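You operate a simulated robot arm through the tools that you are given. There is no shell and no other tool. Be economical: measure what you need, move in short steps, check, and stop when the job is done.

Carry out the task below with a simulated robot arm. There is one attempt and no reset: what you move stays moved.

## Task
Record the music: memory stick in, unmute purple, main fader up to four green lamps, record button in.
Fine: strip faders and gain knobs stay as they are.

It is judged by the outcome, as a careful person would: the job done as asked, and still so three seconds after it is handed in. It fails if anything else is knocked over, pushed out of place, dropped, spilled or broken.

## Robot
A 7-joint arm with a two-finger parallel gripper, fixed in place. Base frame: the origin is at the foot of the arm, x ahead of it, y to its left, z up. Lengths are in cm, angles in degrees, forces in N, time in s.
Its first joint turns from -166.0 to 166.0 degrees. Payload 4.4 kg.
Tool frame: the origin (TCP) lies between the finger pads and is the grasp point; the fingertips stand 2.3 cm ahead of it; z points along the fingers, y is the line along which they close. The gripper opens to 9.4 cm. The fingers are 3.8 cm wide and 1 cm thick; the gripper's body (5.4 by 9.6 cm) begins 3.9 cm behind the TCP.
Orientation is told as [roll, pitch, yaw] about the base's x, y, z axes, in that order, counted from this pose: with the fingers straight down and closing along the base's y, the tool's x points along the base's -x, its y along +y and its z along -z.

## Interface
- The arm moves only by the tool arm_command. Its argument "steps" is text: rows parted by semicolons, each of 7 numbers parted by spaces: the turn, a rotation vector about the tool's x, y, z in units of 6 degrees (1.0 is 6 degrees), then the shift along the tool's x, y, z in units of 25 mm (1.0 is 25 mm), then the finger opening in cm, from 0 to 9.4. In form: rx ry rz dx dy dz grip; .... A call has 1 to 12 rows; each row shifts and turns the commanded pose from where the row before left it, along the tool's axes as they then stand. A call with a number of a shift or a turn outside -1 to 1 is refused whole. Each row takes 0.2 s and may step no farther than 5 cm and 8.6 degrees from the row before; otherwise, or with a gripper value out of range, the whole call is refused. A pose out of reach is approached as far as the arm can. The call stops where the force on the tool passes 40 N (or 10 N more than at its start, if that is more) or the arm is blocked; 0.2 s more then pass. The fingers move at their own pace (about 7.2 cm/s each) and stop on an object; they squeeze with about 44 N. The grip force told is the motor's: it shows also when the fingers shut on nothing. Time passes only in rows, and 0.2 s behind the last, so rows that do not move let the fingers close. It gives the time, the measured TCP pose, the force on the tool (base axes), the opening and the grip force at its end, in the units of the frame above (readings bear some noise).
- Cameras (640 x 400 px; columns grow to the right, rows downward): "scene" is fixed at [39.88, -64.98, 135.56]; the picture's right is [0.78, -0.63, 0.00], its down [-0.30, -0.37, -0.88] and it looks along [0.55, 0.68, -0.47] (base axes); focal length 356 px, centre (320, 200). "wrist" rides on the gripper at [-3.9, 0, -4.4] in the tool frame; the picture's right is [0.00, -1.00, 0.00], its down [0.97, 0.00, -0.24] and it looks along [0.24, 0.00, 0.97] (tool axes); focal length 218 px, centre (320, 200). There is no depth. A picture from a camera that has moved, and an enlarged one, comes with that camera's place and axes in the base frame and with its lens.
- camera(camera): a new picture of that camera. It takes no simulated time.
- enlarge(camera, box): a new picture of the part [left, top, right, bottom] of that camera's present view, enlarged. It takes no simulated time.
- job_done(): hands the job in; it is judged then, once.

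Work in short steps. Places have to be worked out from the pictures, the camera data and where the tool is seen: move nearer, look again, correct. Check each grasp and each placing, and mend what went wrong. You have 120 turns and 64 pictures in all, those below and enlarged ones among them. Open the gripper and draw the arm clear of the work before you hand the job in, unless the task says otherwise; then end with one line.

The tools are called after ">>>" as name(argument=value, ...) on one line, values as JSON. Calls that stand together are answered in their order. arm_command: Moves the arm, as the interface text tells. Its arguments: {"type":"object","properties":{"steps":{"type":"string"}},"required":["steps"]} The other tools are called the same way: camera (camera) takes a picture; enlarge (camera, box) takes an enlarged picture of a part of a camera's view; job_done () hands the job in.

At the start:

```text
t: 0.0
position: [74.75, -13.47, 114.64]
tcp_rot: [-0.1, 0.0, 0.0]
wrist_force: [-0.3, -0.4, 0.1]
finger_gap: 9.41
grasp_force: 0.0
```

scene: 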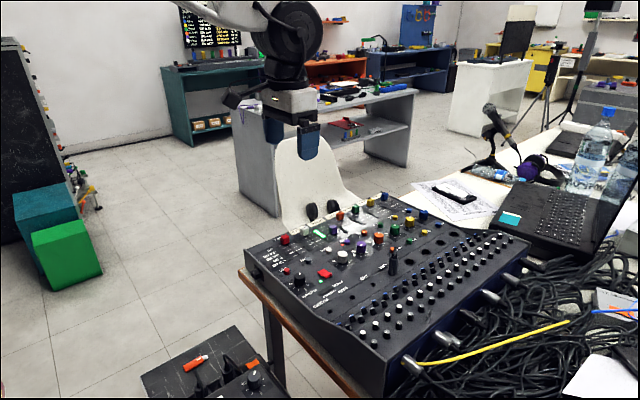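
wrist: 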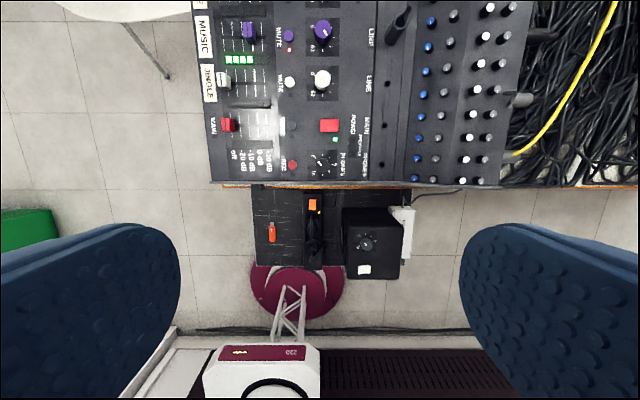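

I'll look closer at the mixer panel and the surroundings first.

>>> enlarge(camera="wrist", box=[190, 0, 430, 150])

>>> enlarge(camera="wrist", box=[200, 100, 440, 290])

>>> enlarge(camera="scene", box=[230, 180, 470, 330])

>>> enlarge(camera="scene", box=[130, 310, 310, 400])

```text
2.67 times, centred on (310, 75) of wrist
camera zoom: at [78.79, -13.45, 118.97], right [0.0, -1.0, 0.0], down [-0.97, 0.0, 0.24], along [-0.24, 0.0, -0.97], focal length 582 px, centre (347, 533)
```

zoom: 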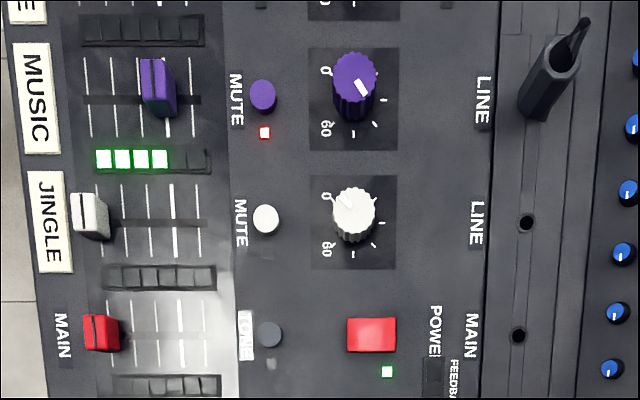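

```text
2.11 times, centred on (320, 195) of wrist
camera zoom: at [78.79, -13.45, 118.97], right [0.0, -1.0, 0.0], down [-0.97, 0.0, 0.24], along [-0.24, 0.0, -0.97], focal length 460 px, centre (320, 210)
```

zoom: 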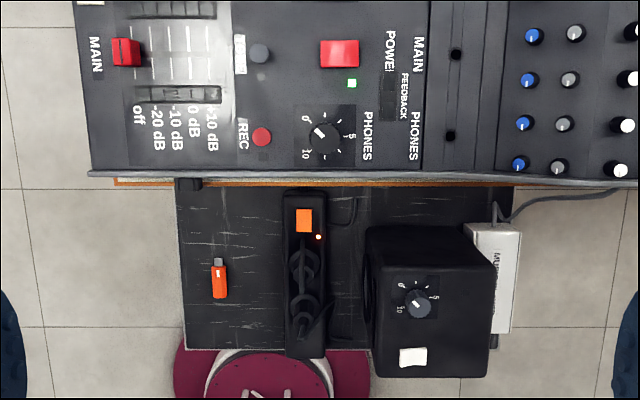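

```text
2.67 times, centred on (350, 255) of scene
camera zoom: at [39.88, -64.98, 135.56], right [0.78, -0.63, 0.0], down [-0.3, -0.37, -0.88], along [0.55, 0.68, -0.47], focal length 948 px, centre (240, 53)
```

zoom: 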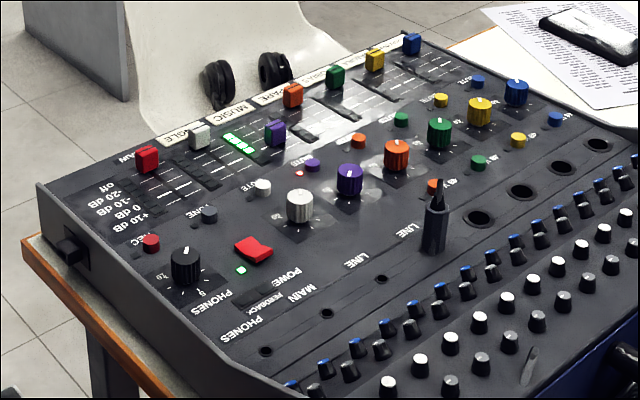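

```text
3.56 times, centred on (220, 355) of scene
camera zoom: at [39.88, -64.98, 135.56], right [0.78, -0.63, 0.0], down [-0.3, -0.37, -0.88], along [0.55, 0.68, -0.47], focal length 1264 px, centre (676, -351)
```

zoom: 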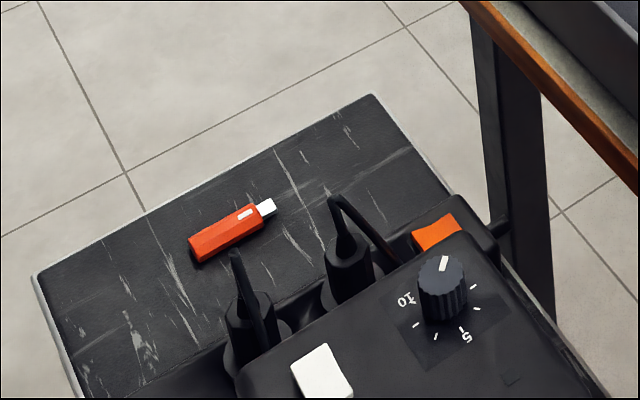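

The stick lies on the low side table near (53, 1.4, 57), with its plug towards +x. The USB port seems to be on the mixer's robot-facing side near (71, -1, 77). I'll move back and tilt to look at the port.

>>> arm_command(steps="0 0 0 1 0.5 0.5 9.4; 0 0 0 1 0.5 0.5 9.4; 0 0 0 1 0.5 0.5 9.4; 0 0 0 1 0.5 0.5 9.4; 0 0 0 1 0.5 0.5 9.4; 0 0 0 1 0.5 0.5 9.4; 0 0 0 1 0.5 0.5 9.4; 0 0 0 1 0.5 0.5 9.4; 0 0 0 1 0.5 1 9.4; 0 0 0 1 0.5 1 9.4")

>>> arm_command(steps="0 -1 0 0 0 0.5 9.4; 0 -1 0 0 0 0.5 9.4; 0 -1 0 0 0 0 9.4; 0 -1 0 0 0 0 9.4; 0 -1 0 0 0 0 9.4; 0 -1 0 0 0 0 9.4; 0 -1 0 0 0 0 9.4; 0 -1 0 0 0 0 9.4; 0 0 0 0 0 0 9.4")

>>> camera(camera="wrist")

```text
t: 2.2
position: [49.7, -1.15, 99.63]
tcp_rot: [-0.1, -0.1, -0.1]
wrist_force: [0.5, 0.0, -0.2]
finger_gap: 9.38
grasp_force: 0.0
```

```text
t: 4.2
position: [49.95, -1.06, 97.16]
tcp_rot: [0.0, -48.1, 0.1]
wrist_force: [0.9, -0.1, 0.3]
finger_gap: 9.4
grasp_force: 0.1
```

```text
57 pictures are left
camera wrist: at [49.42, -0.98, 102.92], right [0.0, -1.0, 0.0], down [-0.83, 0.0, -0.56], along [0.56, 0.0, -0.83], focal length 218 px, centre (320, 200)
```

wrist: 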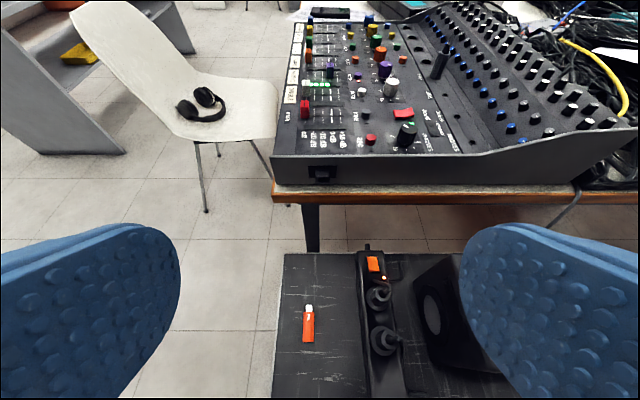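

>>> enlarge(camera="wrist", box=[265, 90, 425, 190])

>>> enlarge(camera="wrist", box=[260, 240, 420, 380])

```text
4.00 times, centred on (345, 140) of wrist
camera zoom: at [49.42, -0.98, 102.92], right [0.0, -1.0, 0.0], down [-0.83, 0.0, -0.56], along [0.56, 0.0, -0.83], focal length 873 px, centre (220, 440)
```

zoom: 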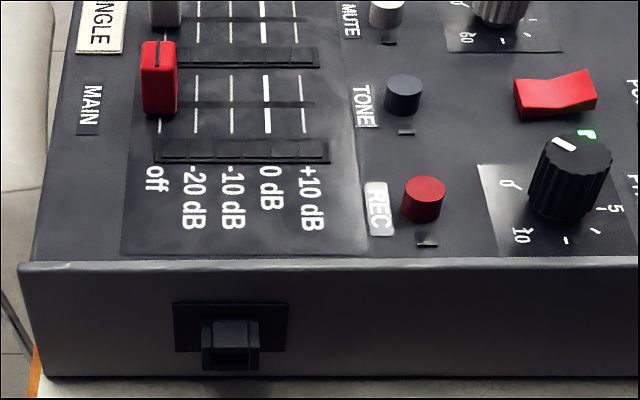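

```text
2.86 times, centred on (340, 310) of wrist
camera zoom: at [49.42, -0.98, 102.92], right [0.0, -1.0, 0.0], down [-0.83, 0.0, -0.56], along [0.56, 0.0, -0.83], focal length 624 px, centre (263, -114)
```

zoom: 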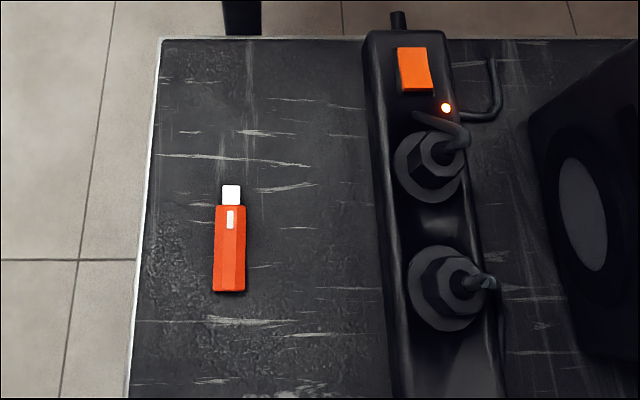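

Port is at about (70.8, -1.3, 77). The stick spans x 50.2–56.1 at y≈1.1 and is 2 cm wide. I'll untilt and go above the stick.

>>> arm_command(steps="0 1 0 0 0 0 6; 0 1 0 0 0 0 6; 0 1 0 0 0 0 6; 0 1 0 0 0 0 6; 0 1 0 0 0 0 6; 0 1 0 0 0 0 6; 0 1 0 0 0 0 6; 0 1 0 0 0 0 6; 0 0 0 -0.7 0.87 0 6; 0 0 0 0 0 0 6")

>>> arm_command(steps="0 0 0 0 0 1 6; 0 0 0 0 0 1 6; 0 0 0 0 0 1 6; 0 0 0 0 0 1 6; 0 0 0 0 0 1 6; 0 0 0 0 0 1 6; 0 0 0 0 0 1 6; 0 0 0 0 0 1 6; 0 0 0 0 0 1 6; 0 0 0 0 0 1 6; 0 0 0 0 0 0 6")

>>> camera(camera="wrist")

```text
t: 6.4
position: [51.77, 1.19, 97.12]
tcp_rot: [0.0, 0.1, 0.1]
wrist_force: [-0.8, 0.7, 0.1]
finger_gap: 5.98
grasp_force: 0.0
```

```text
t: 8.8
position: [51.69, 1.24, 72.16]
tcp_rot: [0.1, -0.1, 0.0]
wrist_force: [-0.8, 0.6, -0.3]
finger_gap: 5.99
grasp_force: 0.1
```

```text
54 pictures are left
camera wrist: at [55.65, 1.28, 76.41], right [0.0, -1.0, 0.0], down [-0.97, 0.0, 0.24], along [-0.24, 0.0, -0.97], focal length 218 px, centre (320, 200)
```

wrist: 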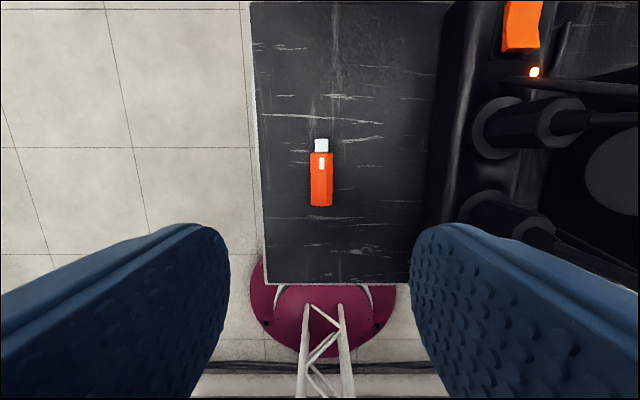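

The view confirms the stick (body x 50.3–55.1, y≈1.2). I descend so the fingertips stop just above the table.

>>> arm_command(steps="0 0 0 0 0 1 6; 0 0 0 0 0 1 6; 0 0 0 0 0 1 6; 0 0 0 0 0 1 5; 0 0 0 0 0 0.8 5; 0 0 0 0 0 0.3 5; 0 0 0 0 0 0.2 5; 0 0 0 0 0 0 5")

>>> camera(camera="wrist")

```text
t: 10.6
position: [51.74, 1.09, 58.86]
tcp_rot: [0.0, 0.0, 0.0]
wrist_force: [-1.0, -0.9, -0.2]
finger_gap: 5.01
grasp_force: 0.1
```

```text
53 pictures are left
camera wrist: at [55.71, 1.23, 63.21], right [0.0, -1.0, 0.0], down [-0.97, 0.0, 0.24], along [-0.24, 0.0, -0.97], focal length 218 px, centre (320, 200)
```

wrist: 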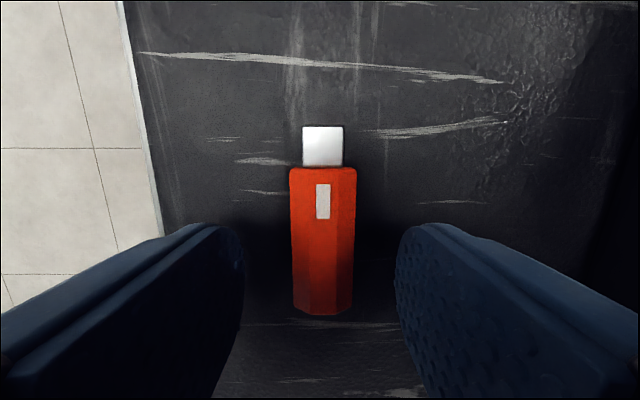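

Aligned well. I lower 0.3 cm more and close.

>>> arm_command(steps="0 0 0 0 0 0.12 5; 0 0 0 0 0 0 5; 0 0 0 0 0 0 3; 0 0 0 0 0 0 1; 0 0 0 0 0 0 1; 0 0 0 0 0 0 1; 0 0 0 0 0 0 1")

```text
t: 12.2
position: [51.76, 1.03, 58.66]
tcp_rot: [0.1, 0.0, 0.0]
wrist_force: [0.0, -0.2, 0.2]
finger_gap: 1.8
grasp_force: 43.5
```

Gripped (gap 1.8). I lift straight up and look at the stick in the fingers.

>>> arm_command(steps="0 0 0 0 0 -0.5 1; 0 0 0 0 0 -1 1; 0 0 0 0 0 -1 1; 0 0 0 0 0 -1 1; 0 0 0 0 0 -1 1; 0 0 0 0 0 -1 1; 0 0 0 0 0 -1 1; 0 0 0 0 0 -1 1; 0 0 0 0 0 -1 1; 0 0 0 0 0 0 1")

>>> camera(camera="wrist")

>>> camera(camera="scene")

```text
t: 14.4
position: [51.63, 1.19, 79.8]
tcp_rot: [0.0, 0.0, 0.0]
wrist_force: [0.1, 0.3, 0.8]
finger_gap: 1.81
grasp_force: 44.4
```

```text
52 pictures are left
camera wrist: at [55.63, 1.35, 84.18], right [0.0, -1.0, 0.0], down [-0.97, 0.0, 0.24], along [-0.24, 0.0, -0.97], focal length 218 px, centre (320, 200)
```

wrist: 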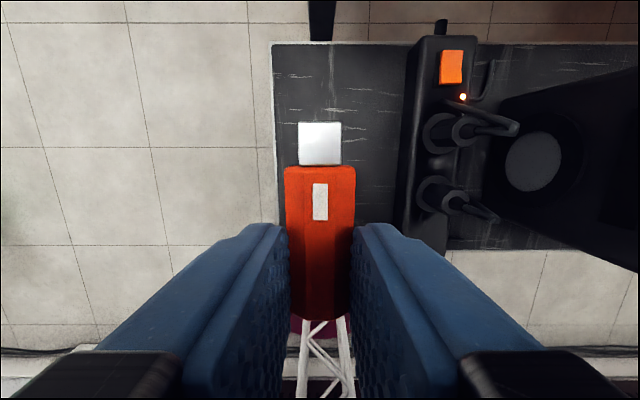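

```text
51 pictures are left
```

scene: 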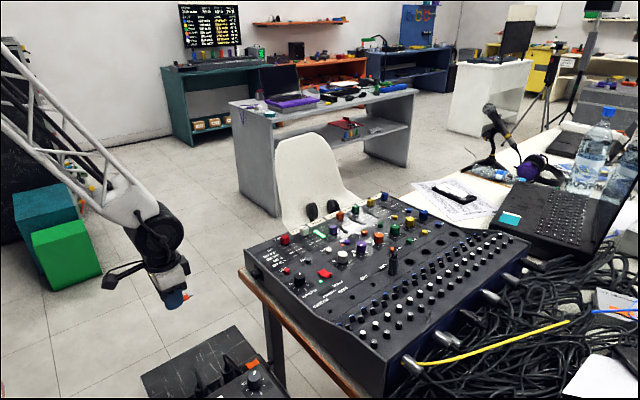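

The stick is held straight and level. I move to y≈-1.3 with the plug about 4 cm short of the port and compare heights from the scene camera.

>>> arm_command(steps="0 0 0 -1 -0.5 0 1; 0 0 0 -1 -0.5 0 1; 0 0 0 -1 0 0 1; 0 0 0 -0.9 0 0.2 1; 0 0 0 0 0 0 1")

>>> enlarge(camera="scene", box=[190, 215, 310, 290])

>>> camera(camera="wrist")

```text
t: 15.6
position: [61.5, -1.28, 79.43]
tcp_rot: [0.0, 0.0, 0.0]
wrist_force: [-0.2, 0.2, -0.4]
finger_gap: 1.81
grasp_force: 44.3
```

```text
5.33 times, centred on (250, 252) of scene
camera zoom: at [39.88, -64.98, 135.56], right [0.78, -0.63, 0.0], down [-0.3, -0.37, -0.88], along [0.55, 0.68, -0.47], focal length 1896 px, centre (693, -80)
```

zoom: 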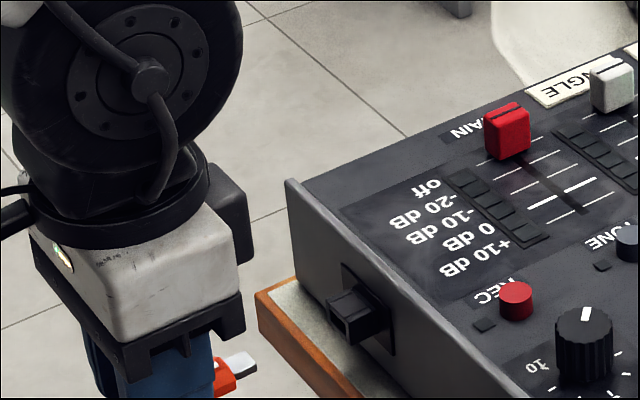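

```text
49 pictures are left
camera wrist: at [65.46, -1.24, 83.71], right [0.0, -1.0, 0.0], down [-0.97, 0.0, 0.24], along [-0.24, 0.0, -0.97], focal length 218 px, centre (320, 200)
```

wrist: 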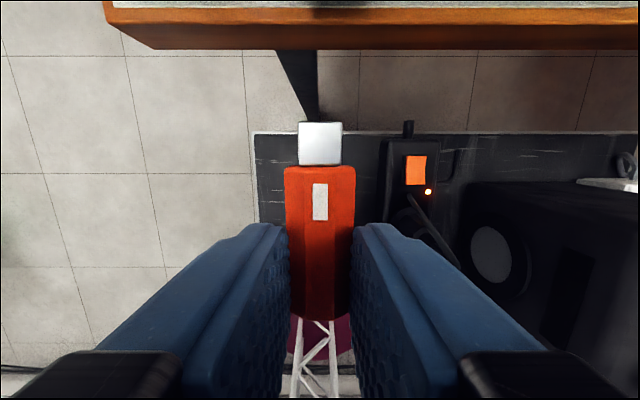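

>>> enlarge(camera="scene", box=[225, 260, 273, 290])

>>> arm_command(steps="0 -1 0 0.5 0 0 1; 0 -1 0 0.5 0 0 1; 0 -1 0 0.5 0 0 1; 0 -1 0 0.5 0 0 1; 0 0 0 0 0 -1 1; 0 0 0 0 0 -1 1; 0 0 0 0 0 -0.5 1; 0 0 0 0 0 0 1")

>>> camera(camera="wrist")

```text
13.33 times, centred on (249, 275) of scene
camera zoom: at [39.88, -64.98, 135.56], right [0.78, -0.63, 0.0], down [-0.3, -0.37, -0.88], along [0.55, 0.68, -0.47], focal length 4739 px, centre (1267, -800)
```

zoom: 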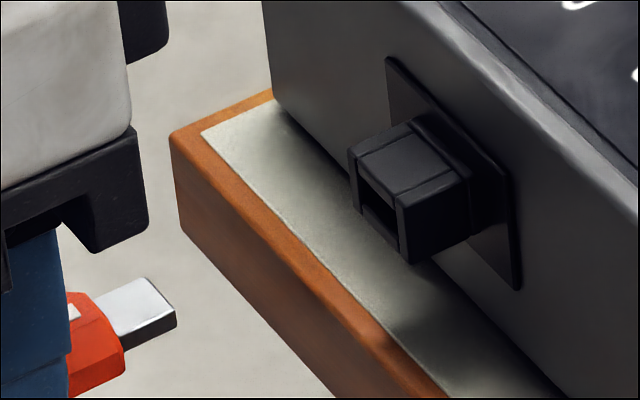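

```text
t: 17.4
position: [53.88, -1.4, 84.28]
tcp_rot: [0.1, -24.0, 0.0]
wrist_force: [-0.3, 0.5, 0.3]
finger_gap: 1.8
grasp_force: 44.1
```

```text
47 pictures are left
camera wrist: at [55.78, -1.3, 89.8], right [0.0, -1.0, 0.0], down [-0.98, 0.0, -0.18], along [0.18, 0.0, -0.98], focal length 218 px, centre (320, 200)
```

wrist: 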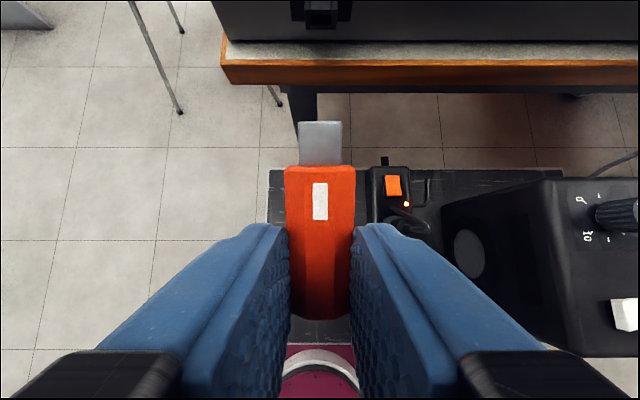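

The scene zoom shows plug and port heights nearly equal. I enlarge the wrist view to get the sideways offset.

>>> enlarge(camera="wrist", box=[272, 0, 368, 60])

>>> enlarge(camera="wrist", box=[272, 110, 368, 170])

```text
6.67 times, centred on (320, 30) of wrist
camera zoom: at [55.78, -1.3, 89.8], right [0.0, -1.0, 0.0], down [-0.98, 0.0, -0.18], along [0.18, 0.0, -0.98], focal length 1455 px, centre (320, 1333)
```

zoom: 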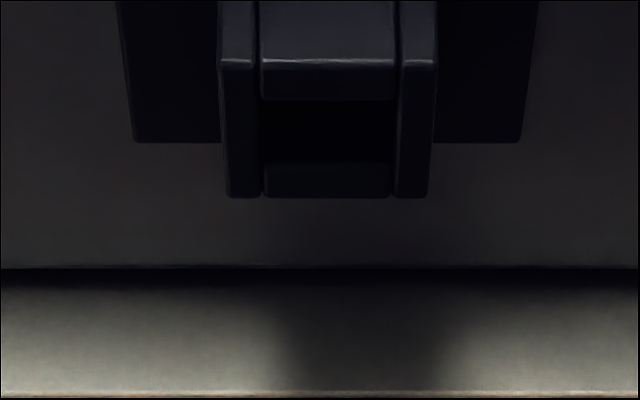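

```text
6.67 times, centred on (320, 140) of wrist
camera zoom: at [55.78, -1.3, 89.8], right [0.0, -1.0, 0.0], down [-0.98, 0.0, -0.18], along [0.18, 0.0, -0.98], focal length 1455 px, centre (320, 600)
```

zoom: 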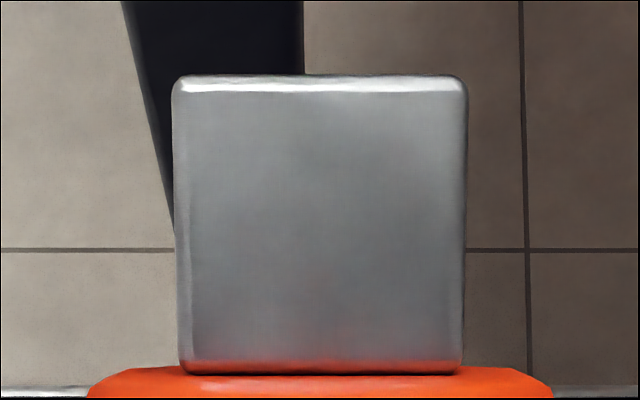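

Port is about 0.08 cm more to -y than the plug and the heights agree within 0.1 cm. I go back to level and stop about 1 cm short.

>>> arm_command(steps="0 0 0 0 0 1 1; 0 0 0 0 0 1 1; 0 0 0 0 0 0.5 1; 0 1 0 -0.5 0 0 1; 0 1 0 -0.5 0 0 1; 0 1 0 -0.5 0 0 1; 0 1 0 -0.5 -0.03 0 1; 0 0 0 0 0 0 1; 0 0 0 0 0 0 1")

```text
t: 19.4
position: [61.35, -1.56, 79.85]
tcp_rot: [-0.1, 0.1, 0.0]
wrist_force: [0.7, -0.4, -0.4]
finger_gap: 1.81
grasp_force: 44.2
```

>>> arm_command(steps="0 0 0 -0.7 0 0.18 1; 0 0 0 -0.7 0 0 1; 0 0 0 0 0 0 1; 0 0 0 0 0 0 1")

>>> enlarge(camera="scene", box=[233, 260, 281, 290])

>>> camera(camera="wrist")

```text
t: 20.4
position: [64.96, -1.52, 79.52]
tcp_rot: [0.0, 0.0, 0.0]
wrist_force: [-0.9, -0.1, -0.1]
finger_gap: 1.81
grasp_force: 43.9
```

```text
13.33 times, centred on (257, 275) of scene
camera zoom: at [39.88, -64.98, 135.56], right [0.78, -0.63, 0.0], down [-0.3, -0.37, -0.88], along [0.55, 0.68, -0.47], focal length 4739 px, centre (1160, -800)
```

zoom: 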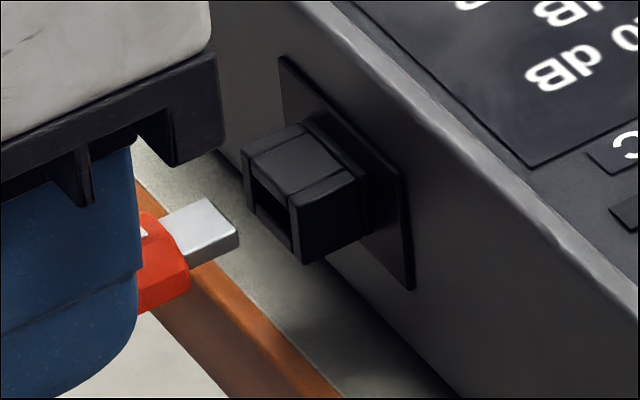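

```text
43 pictures are left
camera wrist: at [68.84, -1.33, 83.79], right [0.0, -1.0, 0.0], down [-0.97, 0.0, 0.24], along [-0.24, 0.0, -0.97], focal length 218 px, centre (320, 200)
```

wrist: 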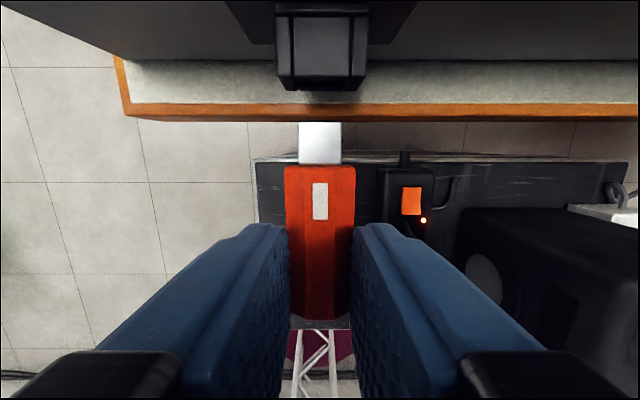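

>>> enlarge(camera="wrist", box=[260, 60, 380, 170])

```text
3.64 times, centred on (320, 115) of wrist
camera zoom: at [68.84, -1.33, 83.79], right [0.0, -1.0, 0.0], down [-0.97, 0.0, 0.24], along [-0.24, 0.0, -0.97], focal length 794 px, centre (320, 509)
```

zoom: 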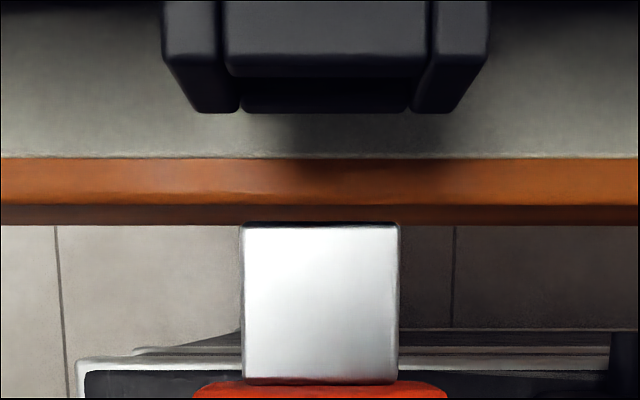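

Residual offsets: 0.05 cm in -y, 0.13 cm down. I correct and then advance slowly up to the opening.

>>> arm_command(steps="0 0 0 0 -0.02 0.05 1; 0 0 0 -0.15 0 0 1; 0 0 0 -0.15 0 0 1; 0 0 0 -0.1 0 0 1; 0 0 0 -0.1 0 0 1; 0 0 0 0 0 0 1")

>>> enlarge(camera="scene", box=[233, 260, 281, 290])

```text
t: 21.8
position: [66.09, -1.57, 79.36]
tcp_rot: [0.0, 0.0, 0.0]
wrist_force: [0.7, -0.5, -0.7]
finger_gap: 1.84
grasp_force: 43.6
```

```text
13.33 times, centred on (257, 275) of scene
camera zoom: at [39.88, -64.98, 135.56], right [0.78, -0.63, 0.0], down [-0.3, -0.37, -0.88], along [0.55, 0.68, -0.47], focal length 4739 px, centre (1160, -800)
```

zoom: 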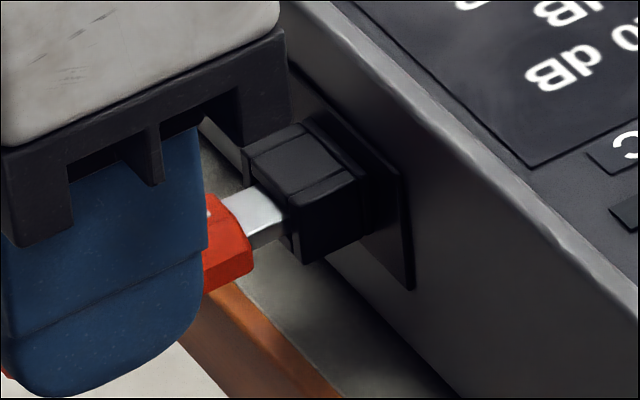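

The tip is entering the opening with no contact force. I continue inward in small steps.

>>> arm_command(steps="0 0 0 -0.1 0 0 1; 0 0 0 -0.1 0 0 1; 0 0 0 -0.1 0 0 1; 0 0 0 -0.1 0 0 1; 0 0 0 0 0 0 1")

>>> enlarge(camera="scene", box=[233, 260, 281, 290])

```text
t: 23.0
position: [66.94, -1.36, 79.39]
tcp_rot: [0.0, 0.1, 0.1]
wrist_force: [-16.0, 3.4, 4.9]
finger_gap: 1.82
grasp_force: 43.9
```

```text
13.33 times, centred on (257, 275) of scene
camera zoom: at [39.88, -64.98, 135.56], right [0.78, -0.63, 0.0], down [-0.3, -0.37, -0.88], along [0.55, 0.68, -0.47], focal length 4739 px, centre (1160, -800)
```

zoom: 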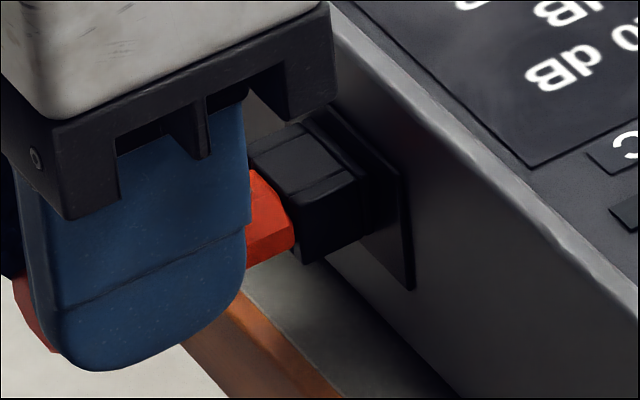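

The plug is nearly all in with 16 N of resistance. I'll press a little further to seat it.

>>> arm_command(steps="0 0 0 -0.06 0 0 1; 0 0 0 -0.06 0 0 1; 0 0 0 0 0 0 1")

>>> enlarge(camera="scene", box=[233, 260, 281, 290])

>>> enlarge(camera="wrist", box=[260, 60, 380, 170])

```text
t: 23.8
position: [67.28, -1.38, 79.29]
tcp_rot: [0.0, 0.1, 0.0]
wrist_force: [-38.3, 3.2, -1.0]
finger_gap: 1.84
grasp_force: 44.3
```

```text
13.33 times, centred on (257, 275) of scene
camera zoom: at [39.88, -64.98, 135.56], right [0.78, -0.63, 0.0], down [-0.3, -0.37, -0.88], along [0.55, 0.68, -0.47], focal length 4739 px, centre (1160, -800)
```

zoom: 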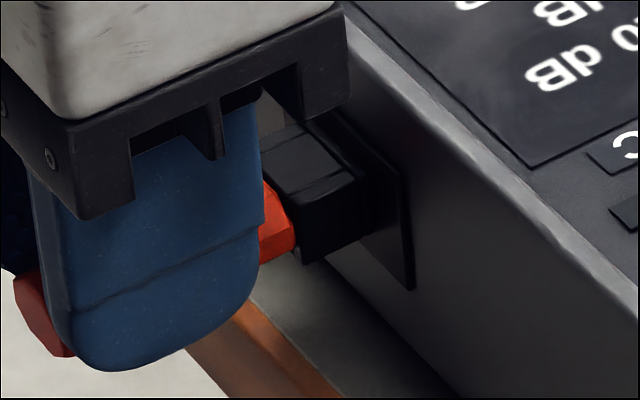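

```text
3.64 times, centred on (320, 115) of wrist
camera zoom: at [71.25, -1.35, 83.52], right [0.0, -1.0, 0.0], down [-0.97, 0.0, 0.24], along [-0.24, 0.0, -0.97], focal length 794 px, centre (320, 509)
```

zoom: 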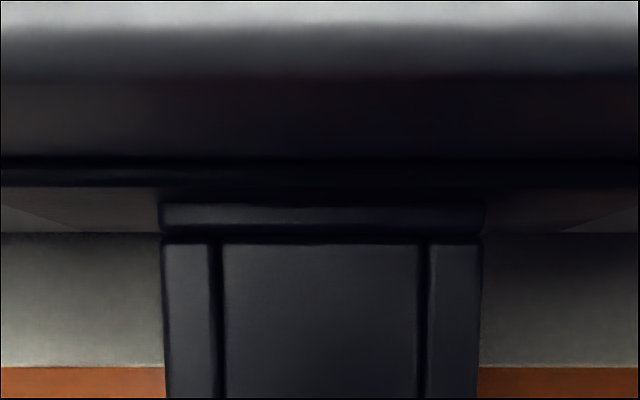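

The stick body no longer advances (fingers slipped along it), so it appears fully seated. I relieve the push and check from the wrist camera before releasing.

>>> arm_command(steps="0 0 0 0 0 0 2.6; 0 0 0 0 0 0 3; 0 0 0 0 0 0 4; 0 0 0 0 0 0 4")

>>> enlarge(camera="wrist", box=[240, 120, 400, 320])

```text
t: 24.8
position: [67.46, -1.34, 79.24]
tcp_rot: [0.0, 0.0, -0.1]
wrist_force: [0.0, -0.2, 1.3]
finger_gap: 4.01
grasp_force: 0.1
```

```text
2.00 times, centred on (320, 220) of wrist
camera zoom: at [71.38, -1.35, 83.65], right [0.0, -1.0, 0.0], down [-0.97, 0.0, 0.24], along [-0.24, 0.0, -0.97], focal length 436 px, centre (320, 160)
```

zoom: 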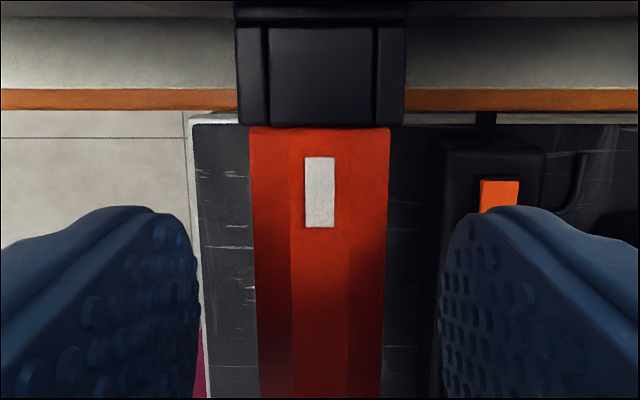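

The stick sits flush against the port. I rise clear, then move above the main/music area for a panel view with the gripper closed.

>>> arm_command(steps="0 0 0 0 0 -0.6 4; 0 0 0 0 0 -1 4; 0 0 0 0 0 -1 4; 0 0 0 0 0 -1 4; 0 0 0 0 0 -1 4; 0 0 0 0 0 -1 4; 0 0 0 0 0 -1 2; 0 0 0 -1 -0.5 0 0; 0 0 0 -1 -0.5 0 0; 0 0 0 -1 -0.5 0 0; 0 0 0 -1 -0.5 0 0; 0 0 0 0 0 0 0")

>>> camera(camera="wrist")

>>> enlarge(camera="scene", box=[240, 190, 400, 290])

```text
t: 27.4
position: [77.45, -6.56, 95.92]
tcp_rot: [0.0, 0.0, 0.0]
wrist_force: [-0.2, -1.2, -0.6]
finger_gap: 0.02
grasp_force: 42.1
```

```text
36 pictures are left
camera wrist: at [81.4, -6.37, 100.1], right [0.0, -1.0, 0.0], down [-0.97, 0.0, 0.24], along [-0.24, 0.0, -0.97], focal length 218 px, centre (320, 200)
```

wrist: 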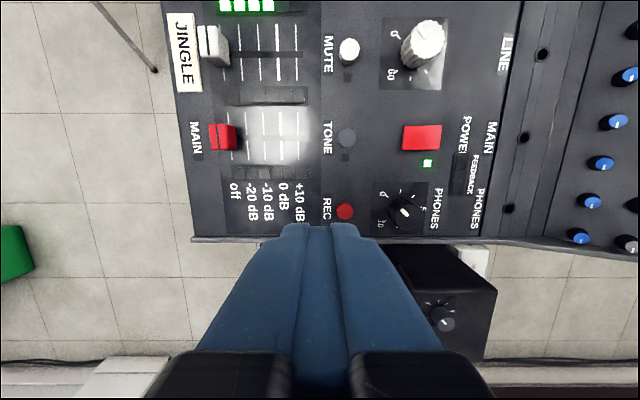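

```text
4.00 times, centred on (320, 240) of scene
camera zoom: at [39.88, -64.98, 135.56], right [0.78, -0.63, 0.0], down [-0.3, -0.37, -0.88], along [0.55, 0.68, -0.47], focal length 1422 px, centre (320, 40)
```

zoom: 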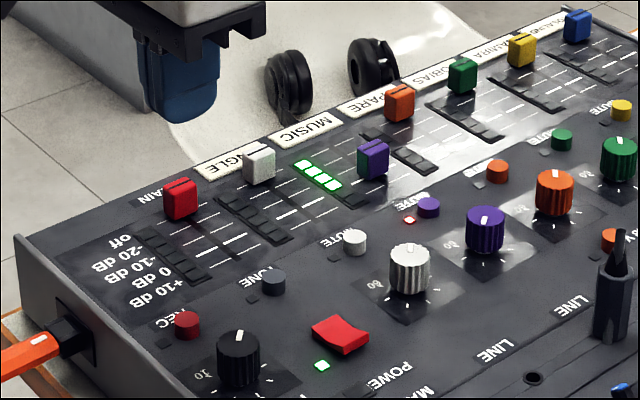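

The stick stayed in place. The purple mute should be near (94.7, -8.7), REC near (75.7, -8.6) and the main fader near (82, 1). I move above the purple mute, staying high, and check.

>>> arm_command(steps="0 0 0 -0.98 -0.12 0 0; 0 0 0 -0.98 -0.12 0 0; 0 0 0 -0.98 -0.12 0 0; 0 0 0 -0.98 -0.12 0 0; 0 0 0 -0.98 -0.12 0 0; 0 0 0 -0.98 -0.12 0 0; 0 0 0 -0.98 -0.12 0 0; 0 0 0 0 0 1 0; 0 0 0 0 0 1 0; 0 0 0 0 0 0 0")

>>> camera(camera="wrist")

>>> enlarge(camera="scene", box=[290, 170, 450, 270])

```text
t: 29.6
position: [94.71, -8.53, 90.75]
tcp_rot: [0.0, -0.1, -0.1]
wrist_force: [0.8, -0.7, -0.2]
finger_gap: 0.0
grasp_force: 42.5
```

```text
34 pictures are left
camera wrist: at [98.56, -8.4, 95.09], right [0.0, -1.0, 0.0], down [-0.97, 0.0, 0.24], along [-0.24, 0.0, -0.97], focal length 218 px, centre (320, 200)
```

wrist: 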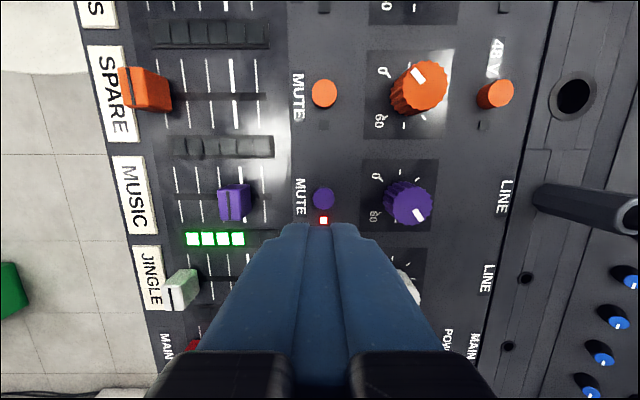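

```text
4.00 times, centred on (370, 220) of scene
camera zoom: at [39.88, -64.98, 135.56], right [0.78, -0.63, 0.0], down [-0.3, -0.37, -0.88], along [0.55, 0.68, -0.47], focal length 1422 px, centre (120, 120)
```

zoom: 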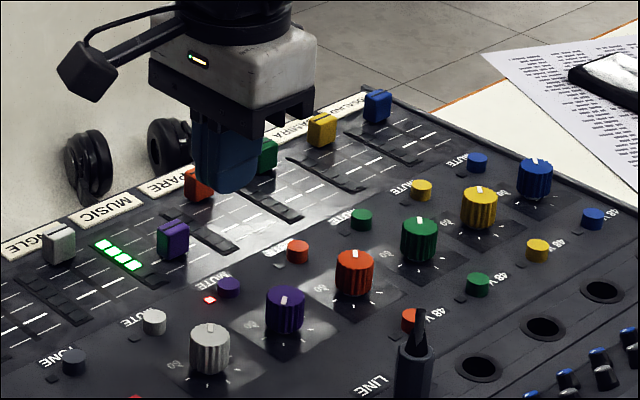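

Purple mute resolved to (95.0, -8.6), top near z≈80.8. I descend to just above, then press gently in small steps.

>>> arm_command(steps="0 0 0 -0.12 -0.02 0.9 0; 0 0 0 0 0 0.9 0; 0 0 0 0 0 0.7 0; 0 0 0 0 0 0.1 0; 0 0 0 0 0 0.1 0; 0 0 0 0 0 0 0")

>>> enlarge(camera="scene", box=[315, 210, 395, 260])

```text
t: 31.0
position: [94.87, -8.65, 84.24]
tcp_rot: [0.0, 0.0, 0.0]
wrist_force: [-0.4, -0.6, 0.0]
finger_gap: 0.02
grasp_force: 42.9
```

```text
8.00 times, centred on (355, 235) of scene
camera zoom: at [39.88, -64.98, 135.56], right [0.78, -0.63, 0.0], down [-0.3, -0.37, -0.88], along [0.55, 0.68, -0.47], focal length 2844 px, centre (40, -80)
```

zoom: 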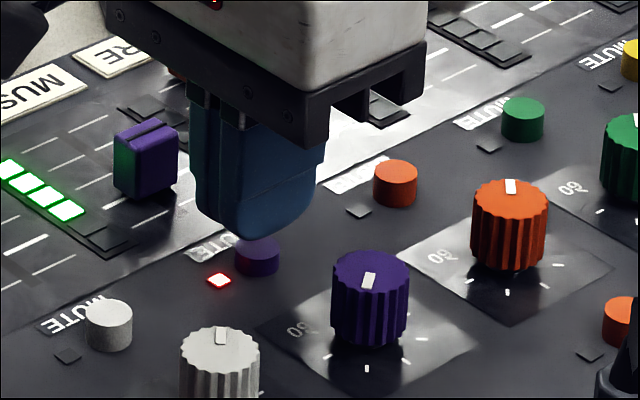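

The fingertip is right over the purple button. I step down until I feel it.

>>> arm_command(steps="0 0 0 0 0 0.1 0; 0 0 0 0 0 0.1 0; 0 0 0 0 0 0.1 0; 0 0 0 0 0 0.1 0; 0 0 0 0 0 0.08 0; 0 0 0 0 0 0 0")

>>> enlarge(camera="scene", box=[315, 210, 395, 260])

```text
t: 32.4
position: [94.97, -8.67, 82.92]
tcp_rot: [0.0, 0.0, 0.0]
wrist_force: [0.7, -0.8, 2.8]
finger_gap: 0.0
grasp_force: 42.3
```

```text
8.00 times, centred on (355, 235) of scene
camera zoom: at [39.88, -64.98, 135.56], right [0.78, -0.63, 0.0], down [-0.3, -0.37, -0.88], along [0.55, 0.68, -0.47], focal length 2844 px, centre (40, -80)
```

zoom: 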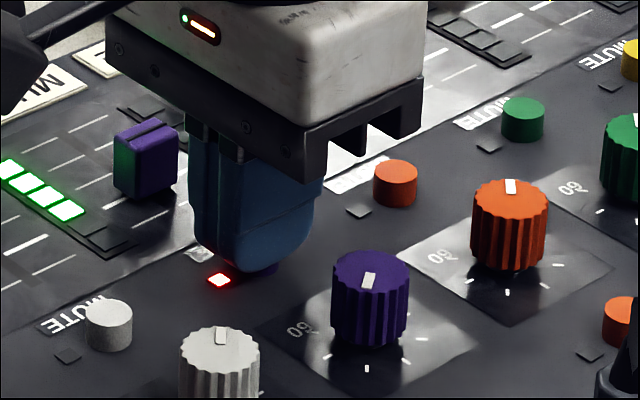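

Light contact begins (2.8 N). I press in 1 mm steps.

>>> arm_command(steps="0 0 0 0 0 0.04 0; 0 0 0 0 0 0.04 0; 0 0 0 0 0 0.04 0; 0 0 0 0 0 0 0")

>>> enlarge(camera="scene", box=[315, 210, 395, 260])

```text
t: 33.4
position: [94.96, -8.51, 82.61]
tcp_rot: [0.0, -0.2, 0.0]
wrist_force: [5.6, 5.3, 17.4]
finger_gap: 0.01
grasp_force: 42.3
```

```text
8.00 times, centred on (355, 235) of scene
camera zoom: at [39.88, -64.98, 135.56], right [0.78, -0.63, 0.0], down [-0.3, -0.37, -0.88], along [0.55, 0.68, -0.47], focal length 2844 px, centre (40, -80)
```

zoom: 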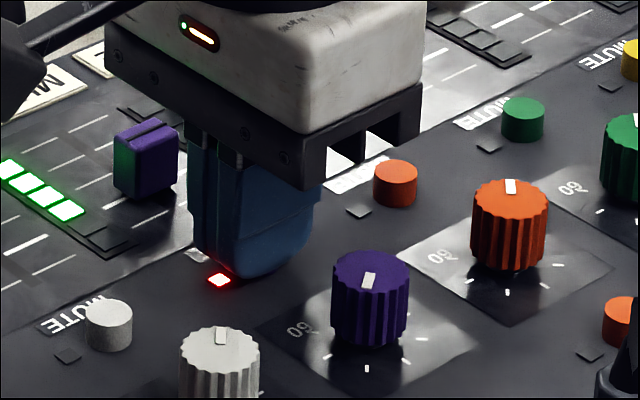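

>>> arm_command(steps="0 0 0 0 0 0.04 0; 0 0 0 0 0 0 0; 0 0 0 0 0 -0.2 0; 0 0 0 0 0 -0.3 0; 0 0 0 0 0 -0.5 0; 0 0 0 0 0 -1 0; 0 0 0 0 0 0 0")

>>> enlarge(camera="scene", box=[290, 190, 410, 265])

```text
t: 35.0
position: [94.71, -8.61, 87.29]
tcp_rot: [0.1, 0.0, 0.0]
wrist_force: [0.1, 0.2, 0.0]
finger_gap: 0.0
grasp_force: 42.5
```

```text
5.33 times, centred on (350, 228) of scene
camera zoom: at [39.88, -64.98, 135.56], right [0.78, -0.63, 0.0], down [-0.3, -0.37, -0.88], along [0.55, 0.68, -0.47], focal length 1896 px, centre (160, 53)
```

zoom: 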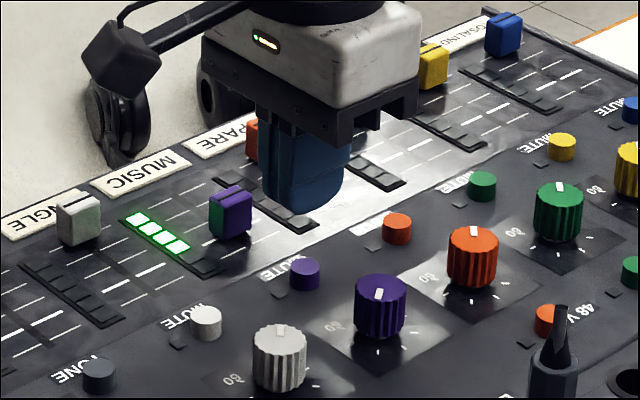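

The purple mute lamp is off: unmuted. Now I move above the main fader near (82, 1), opening the gripper partially.

>>> arm_command(steps="0 0 0 0 0 -1 0; 0 0 0 0.9 0.7 0 2; 0 0 0 0.9 0.7 0 4; 0 0 0 0.9 0.7 0 4; 0 0 0 0.9 0.7 0 4; 0 0 0 0.9 0.7 0 4; 0 0 0 0.5 0.35 0 4; 0 0 0 0 0 0 4")

>>> camera(camera="wrist")

>>> enlarge(camera="scene", box=[240, 200, 368, 280])

```text
t: 36.8
position: [82.43, 0.99, 89.98]
tcp_rot: [0.1, 0.0, 0.1]
wrist_force: [0.3, -0.5, -0.4]
finger_gap: 3.99
grasp_force: 0.0
```

```text
28 pictures are left
camera wrist: at [86.37, 1.07, 94.27], right [0.0, -1.0, 0.0], down [-0.97, 0.0, 0.24], along [-0.24, 0.0, -0.97], focal length 218 px, centre (320, 200)
```

wrist: 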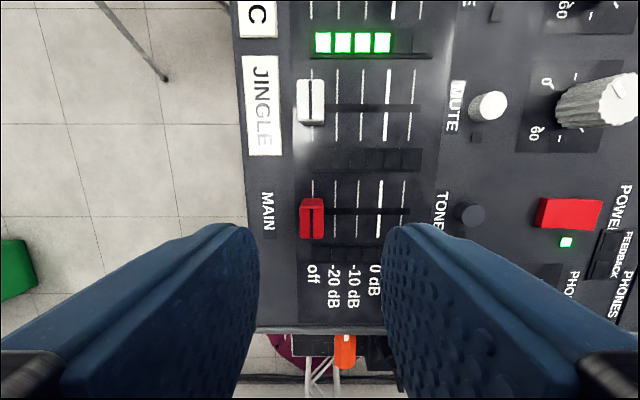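

```text
5.00 times, centred on (304, 240) of scene
camera zoom: at [39.88, -64.98, 135.56], right [0.78, -0.63, 0.0], down [-0.3, -0.37, -0.88], along [0.55, 0.68, -0.47], focal length 1777 px, centre (400, 0)
```

zoom: 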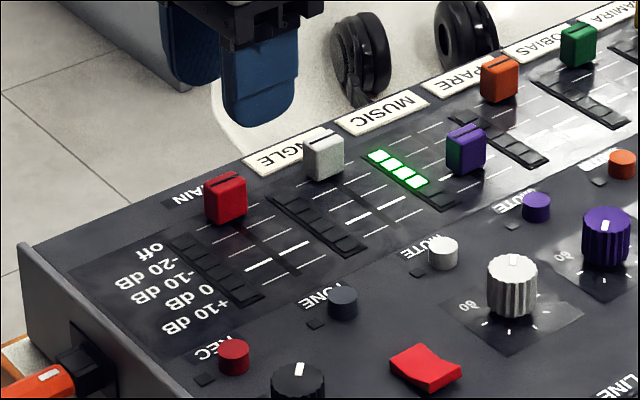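

Main meter is dark, fader cap centre ≈ (82.0, 1.5), top z≈82.2. I centre over it and descend to straddle the cap.

>>> arm_command(steps="0 0 0 0.18 0.19 0 4; 0 0 0 0 0 1 4; 0 0 0 0 0 0.8 4; 0 0 0 0 0 0 4")

>>> camera(camera="wrist")

```text
t: 37.8
position: [81.9, 1.52, 85.44]
tcp_rot: [0.0, -0.1, 0.0]
wrist_force: [0.5, -0.5, -0.1]
finger_gap: 3.97
grasp_force: 0.0
```

```text
26 pictures are left
camera wrist: at [85.83, 1.59, 89.71], right [0.0, -1.0, 0.0], down [-0.97, 0.0, 0.24], along [-0.24, 0.0, -0.97], focal length 218 px, centre (320, 200)
```

wrist: 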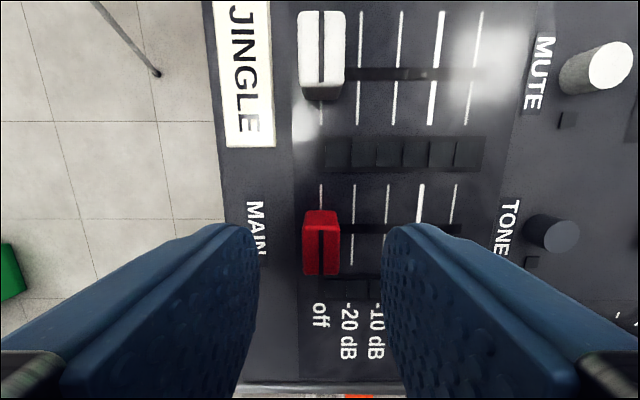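

Centred. I descend the remaining 2.4 cm and close gently onto the cap.

>>> arm_command(steps="0 0 0 -0.08 0 0.6 4; 0 0 0 0 0 0.36 4; 0 0 0 0 0 0 4; 0 0 0 0 0 0 2.5; 0 0 0 0 0 0 1; 0 0 0 0 0 0 1; 0 0 0 0 0 0 1")

>>> enlarge(camera="scene", box=[240, 200, 368, 280])

```text
t: 39.4
position: [81.83, 1.43, 82.98]
tcp_rot: [-0.1, -0.1, 0.0]
wrist_force: [2.7, -1.7, -2.2]
finger_gap: 1.29
grasp_force: 44.7
```

```text
5.00 times, centred on (304, 240) of scene
camera zoom: at [39.88, -64.98, 135.56], right [0.78, -0.63, 0.0], down [-0.3, -0.37, -0.88], along [0.55, 0.68, -0.47], focal length 1777 px, centre (400, 0)
```

zoom: 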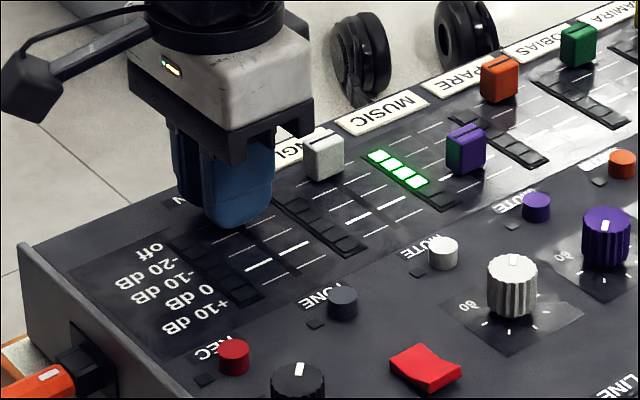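

The cap is gripped (1.29 cm). I slide it -y by 3.5 cm and look at the main meter.

>>> arm_command(steps="0 0 0 0 -0.35 0 1; 0 0 0 0 -0.35 0 1; 0 0 0 0 -0.35 0 1; 0 0 0 0 -0.35 0 1; 0 0 0 0 0 0 1")

>>> enlarge(camera="scene", box=[240, 200, 368, 280])

```text
t: 40.6
position: [81.97, -2.11, 82.97]
tcp_rot: [0.0, 0.2, 0.0]
wrist_force: [-13.9, 0.7, 0.8]
finger_gap: 1.3
grasp_force: 44.8
```

```text
5.00 times, centred on (304, 240) of scene
camera zoom: at [39.88, -64.98, 135.56], right [0.78, -0.63, 0.0], down [-0.3, -0.37, -0.88], along [0.55, 0.68, -0.47], focal length 1777 px, centre (400, 0)
```

zoom: 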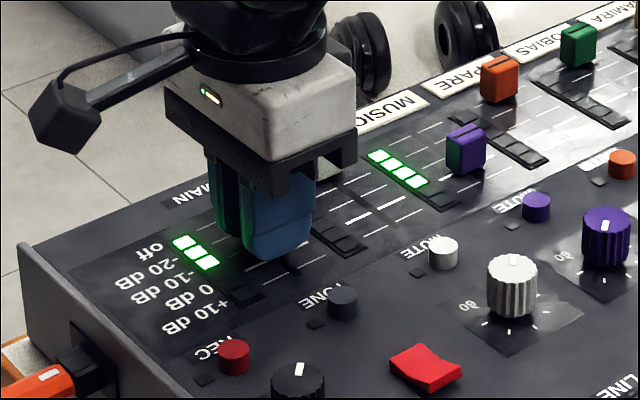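

Three lamps at y≈-2.1. I move another 0.9 cm towards the 0 dB line.

>>> arm_command(steps="0 0 0 0 -0.18 0 1; 0 0 0 0 -0.18 0 1; 0 0 0 0 0 0 1")

>>> enlarge(camera="scene", box=[240, 200, 368, 280])

```text
t: 41.4
position: [82.03, -2.94, 82.95]
tcp_rot: [0.0, -0.1, 0.0]
wrist_force: [-15.9, 0.9, -5.5]
finger_gap: 1.29
grasp_force: 45.0
```

```text
5.00 times, centred on (304, 240) of scene
camera zoom: at [39.88, -64.98, 135.56], right [0.78, -0.63, 0.0], down [-0.3, -0.37, -0.88], along [0.55, 0.68, -0.47], focal length 1777 px, centre (400, 0)
```

zoom: 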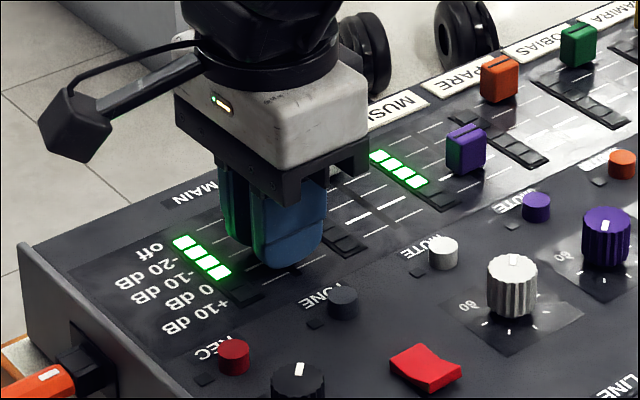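

Four green lamps. I release the cap and lift straight up.

>>> arm_command(steps="0 0 0 0 0 0 2; 0 0 0 0 0 0 3.2; 0 0 0 0 0 0 3.6; 0 0 0 0 0 -0.6 3.6; 0 0 0 0 0 -1 3.6; 0 0 0 0 0 -1 3.6; 0 0 0 0 0 -1 3.6; 0 0 0 0 0 0 3.6")

>>> enlarge(camera="scene", box=[240, 200, 368, 280])

```text
t: 43.2
position: [82.14, -3.11, 92.16]
tcp_rot: [-0.1, 0.0, 0.0]
wrist_force: [0.0, -0.2, -0.8]
finger_gap: 3.6
grasp_force: 0.0
```

```text
5.00 times, centred on (304, 240) of scene
camera zoom: at [39.88, -64.98, 135.56], right [0.78, -0.63, 0.0], down [-0.3, -0.37, -0.88], along [0.55, 0.68, -0.47], focal length 1777 px, centre (400, 0)
```

zoom: 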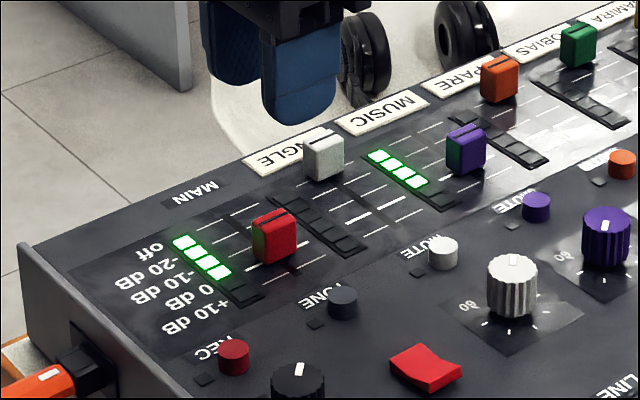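

Fader is set and holds four lamps. Next I close the gripper and move above REC.

>>> arm_command(steps="0 0 0 0.8 -0.7 0 2; 0 0 0 0.8 -0.7 0 0; 0 0 0 0.85 -0.75 0.5 0; 0 0 0 0 0 0 0")

>>> camera(camera="wrist")

```text
t: 44.2
position: [76.04, -8.42, 90.7]
tcp_rot: [0.1, -0.1, 0.0]
wrist_force: [-0.2, 0.1, -0.1]
finger_gap: 0.02
grasp_force: 41.9
```

```text
21 pictures are left
camera wrist: at [80.0, -8.32, 95.03], right [0.0, -1.0, 0.0], down [-0.97, 0.0, 0.24], along [-0.24, 0.0, -0.97], focal length 218 px, centre (320, 200)
```

wrist: 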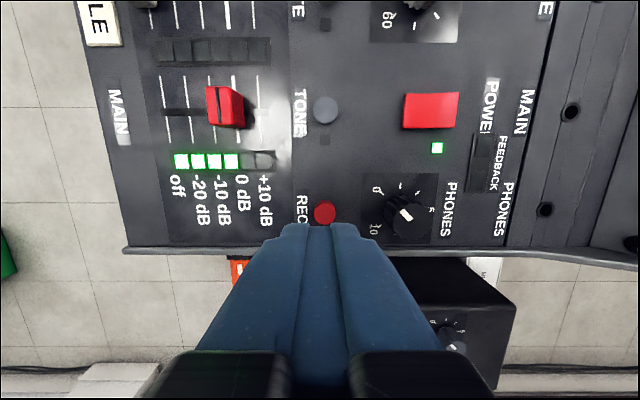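

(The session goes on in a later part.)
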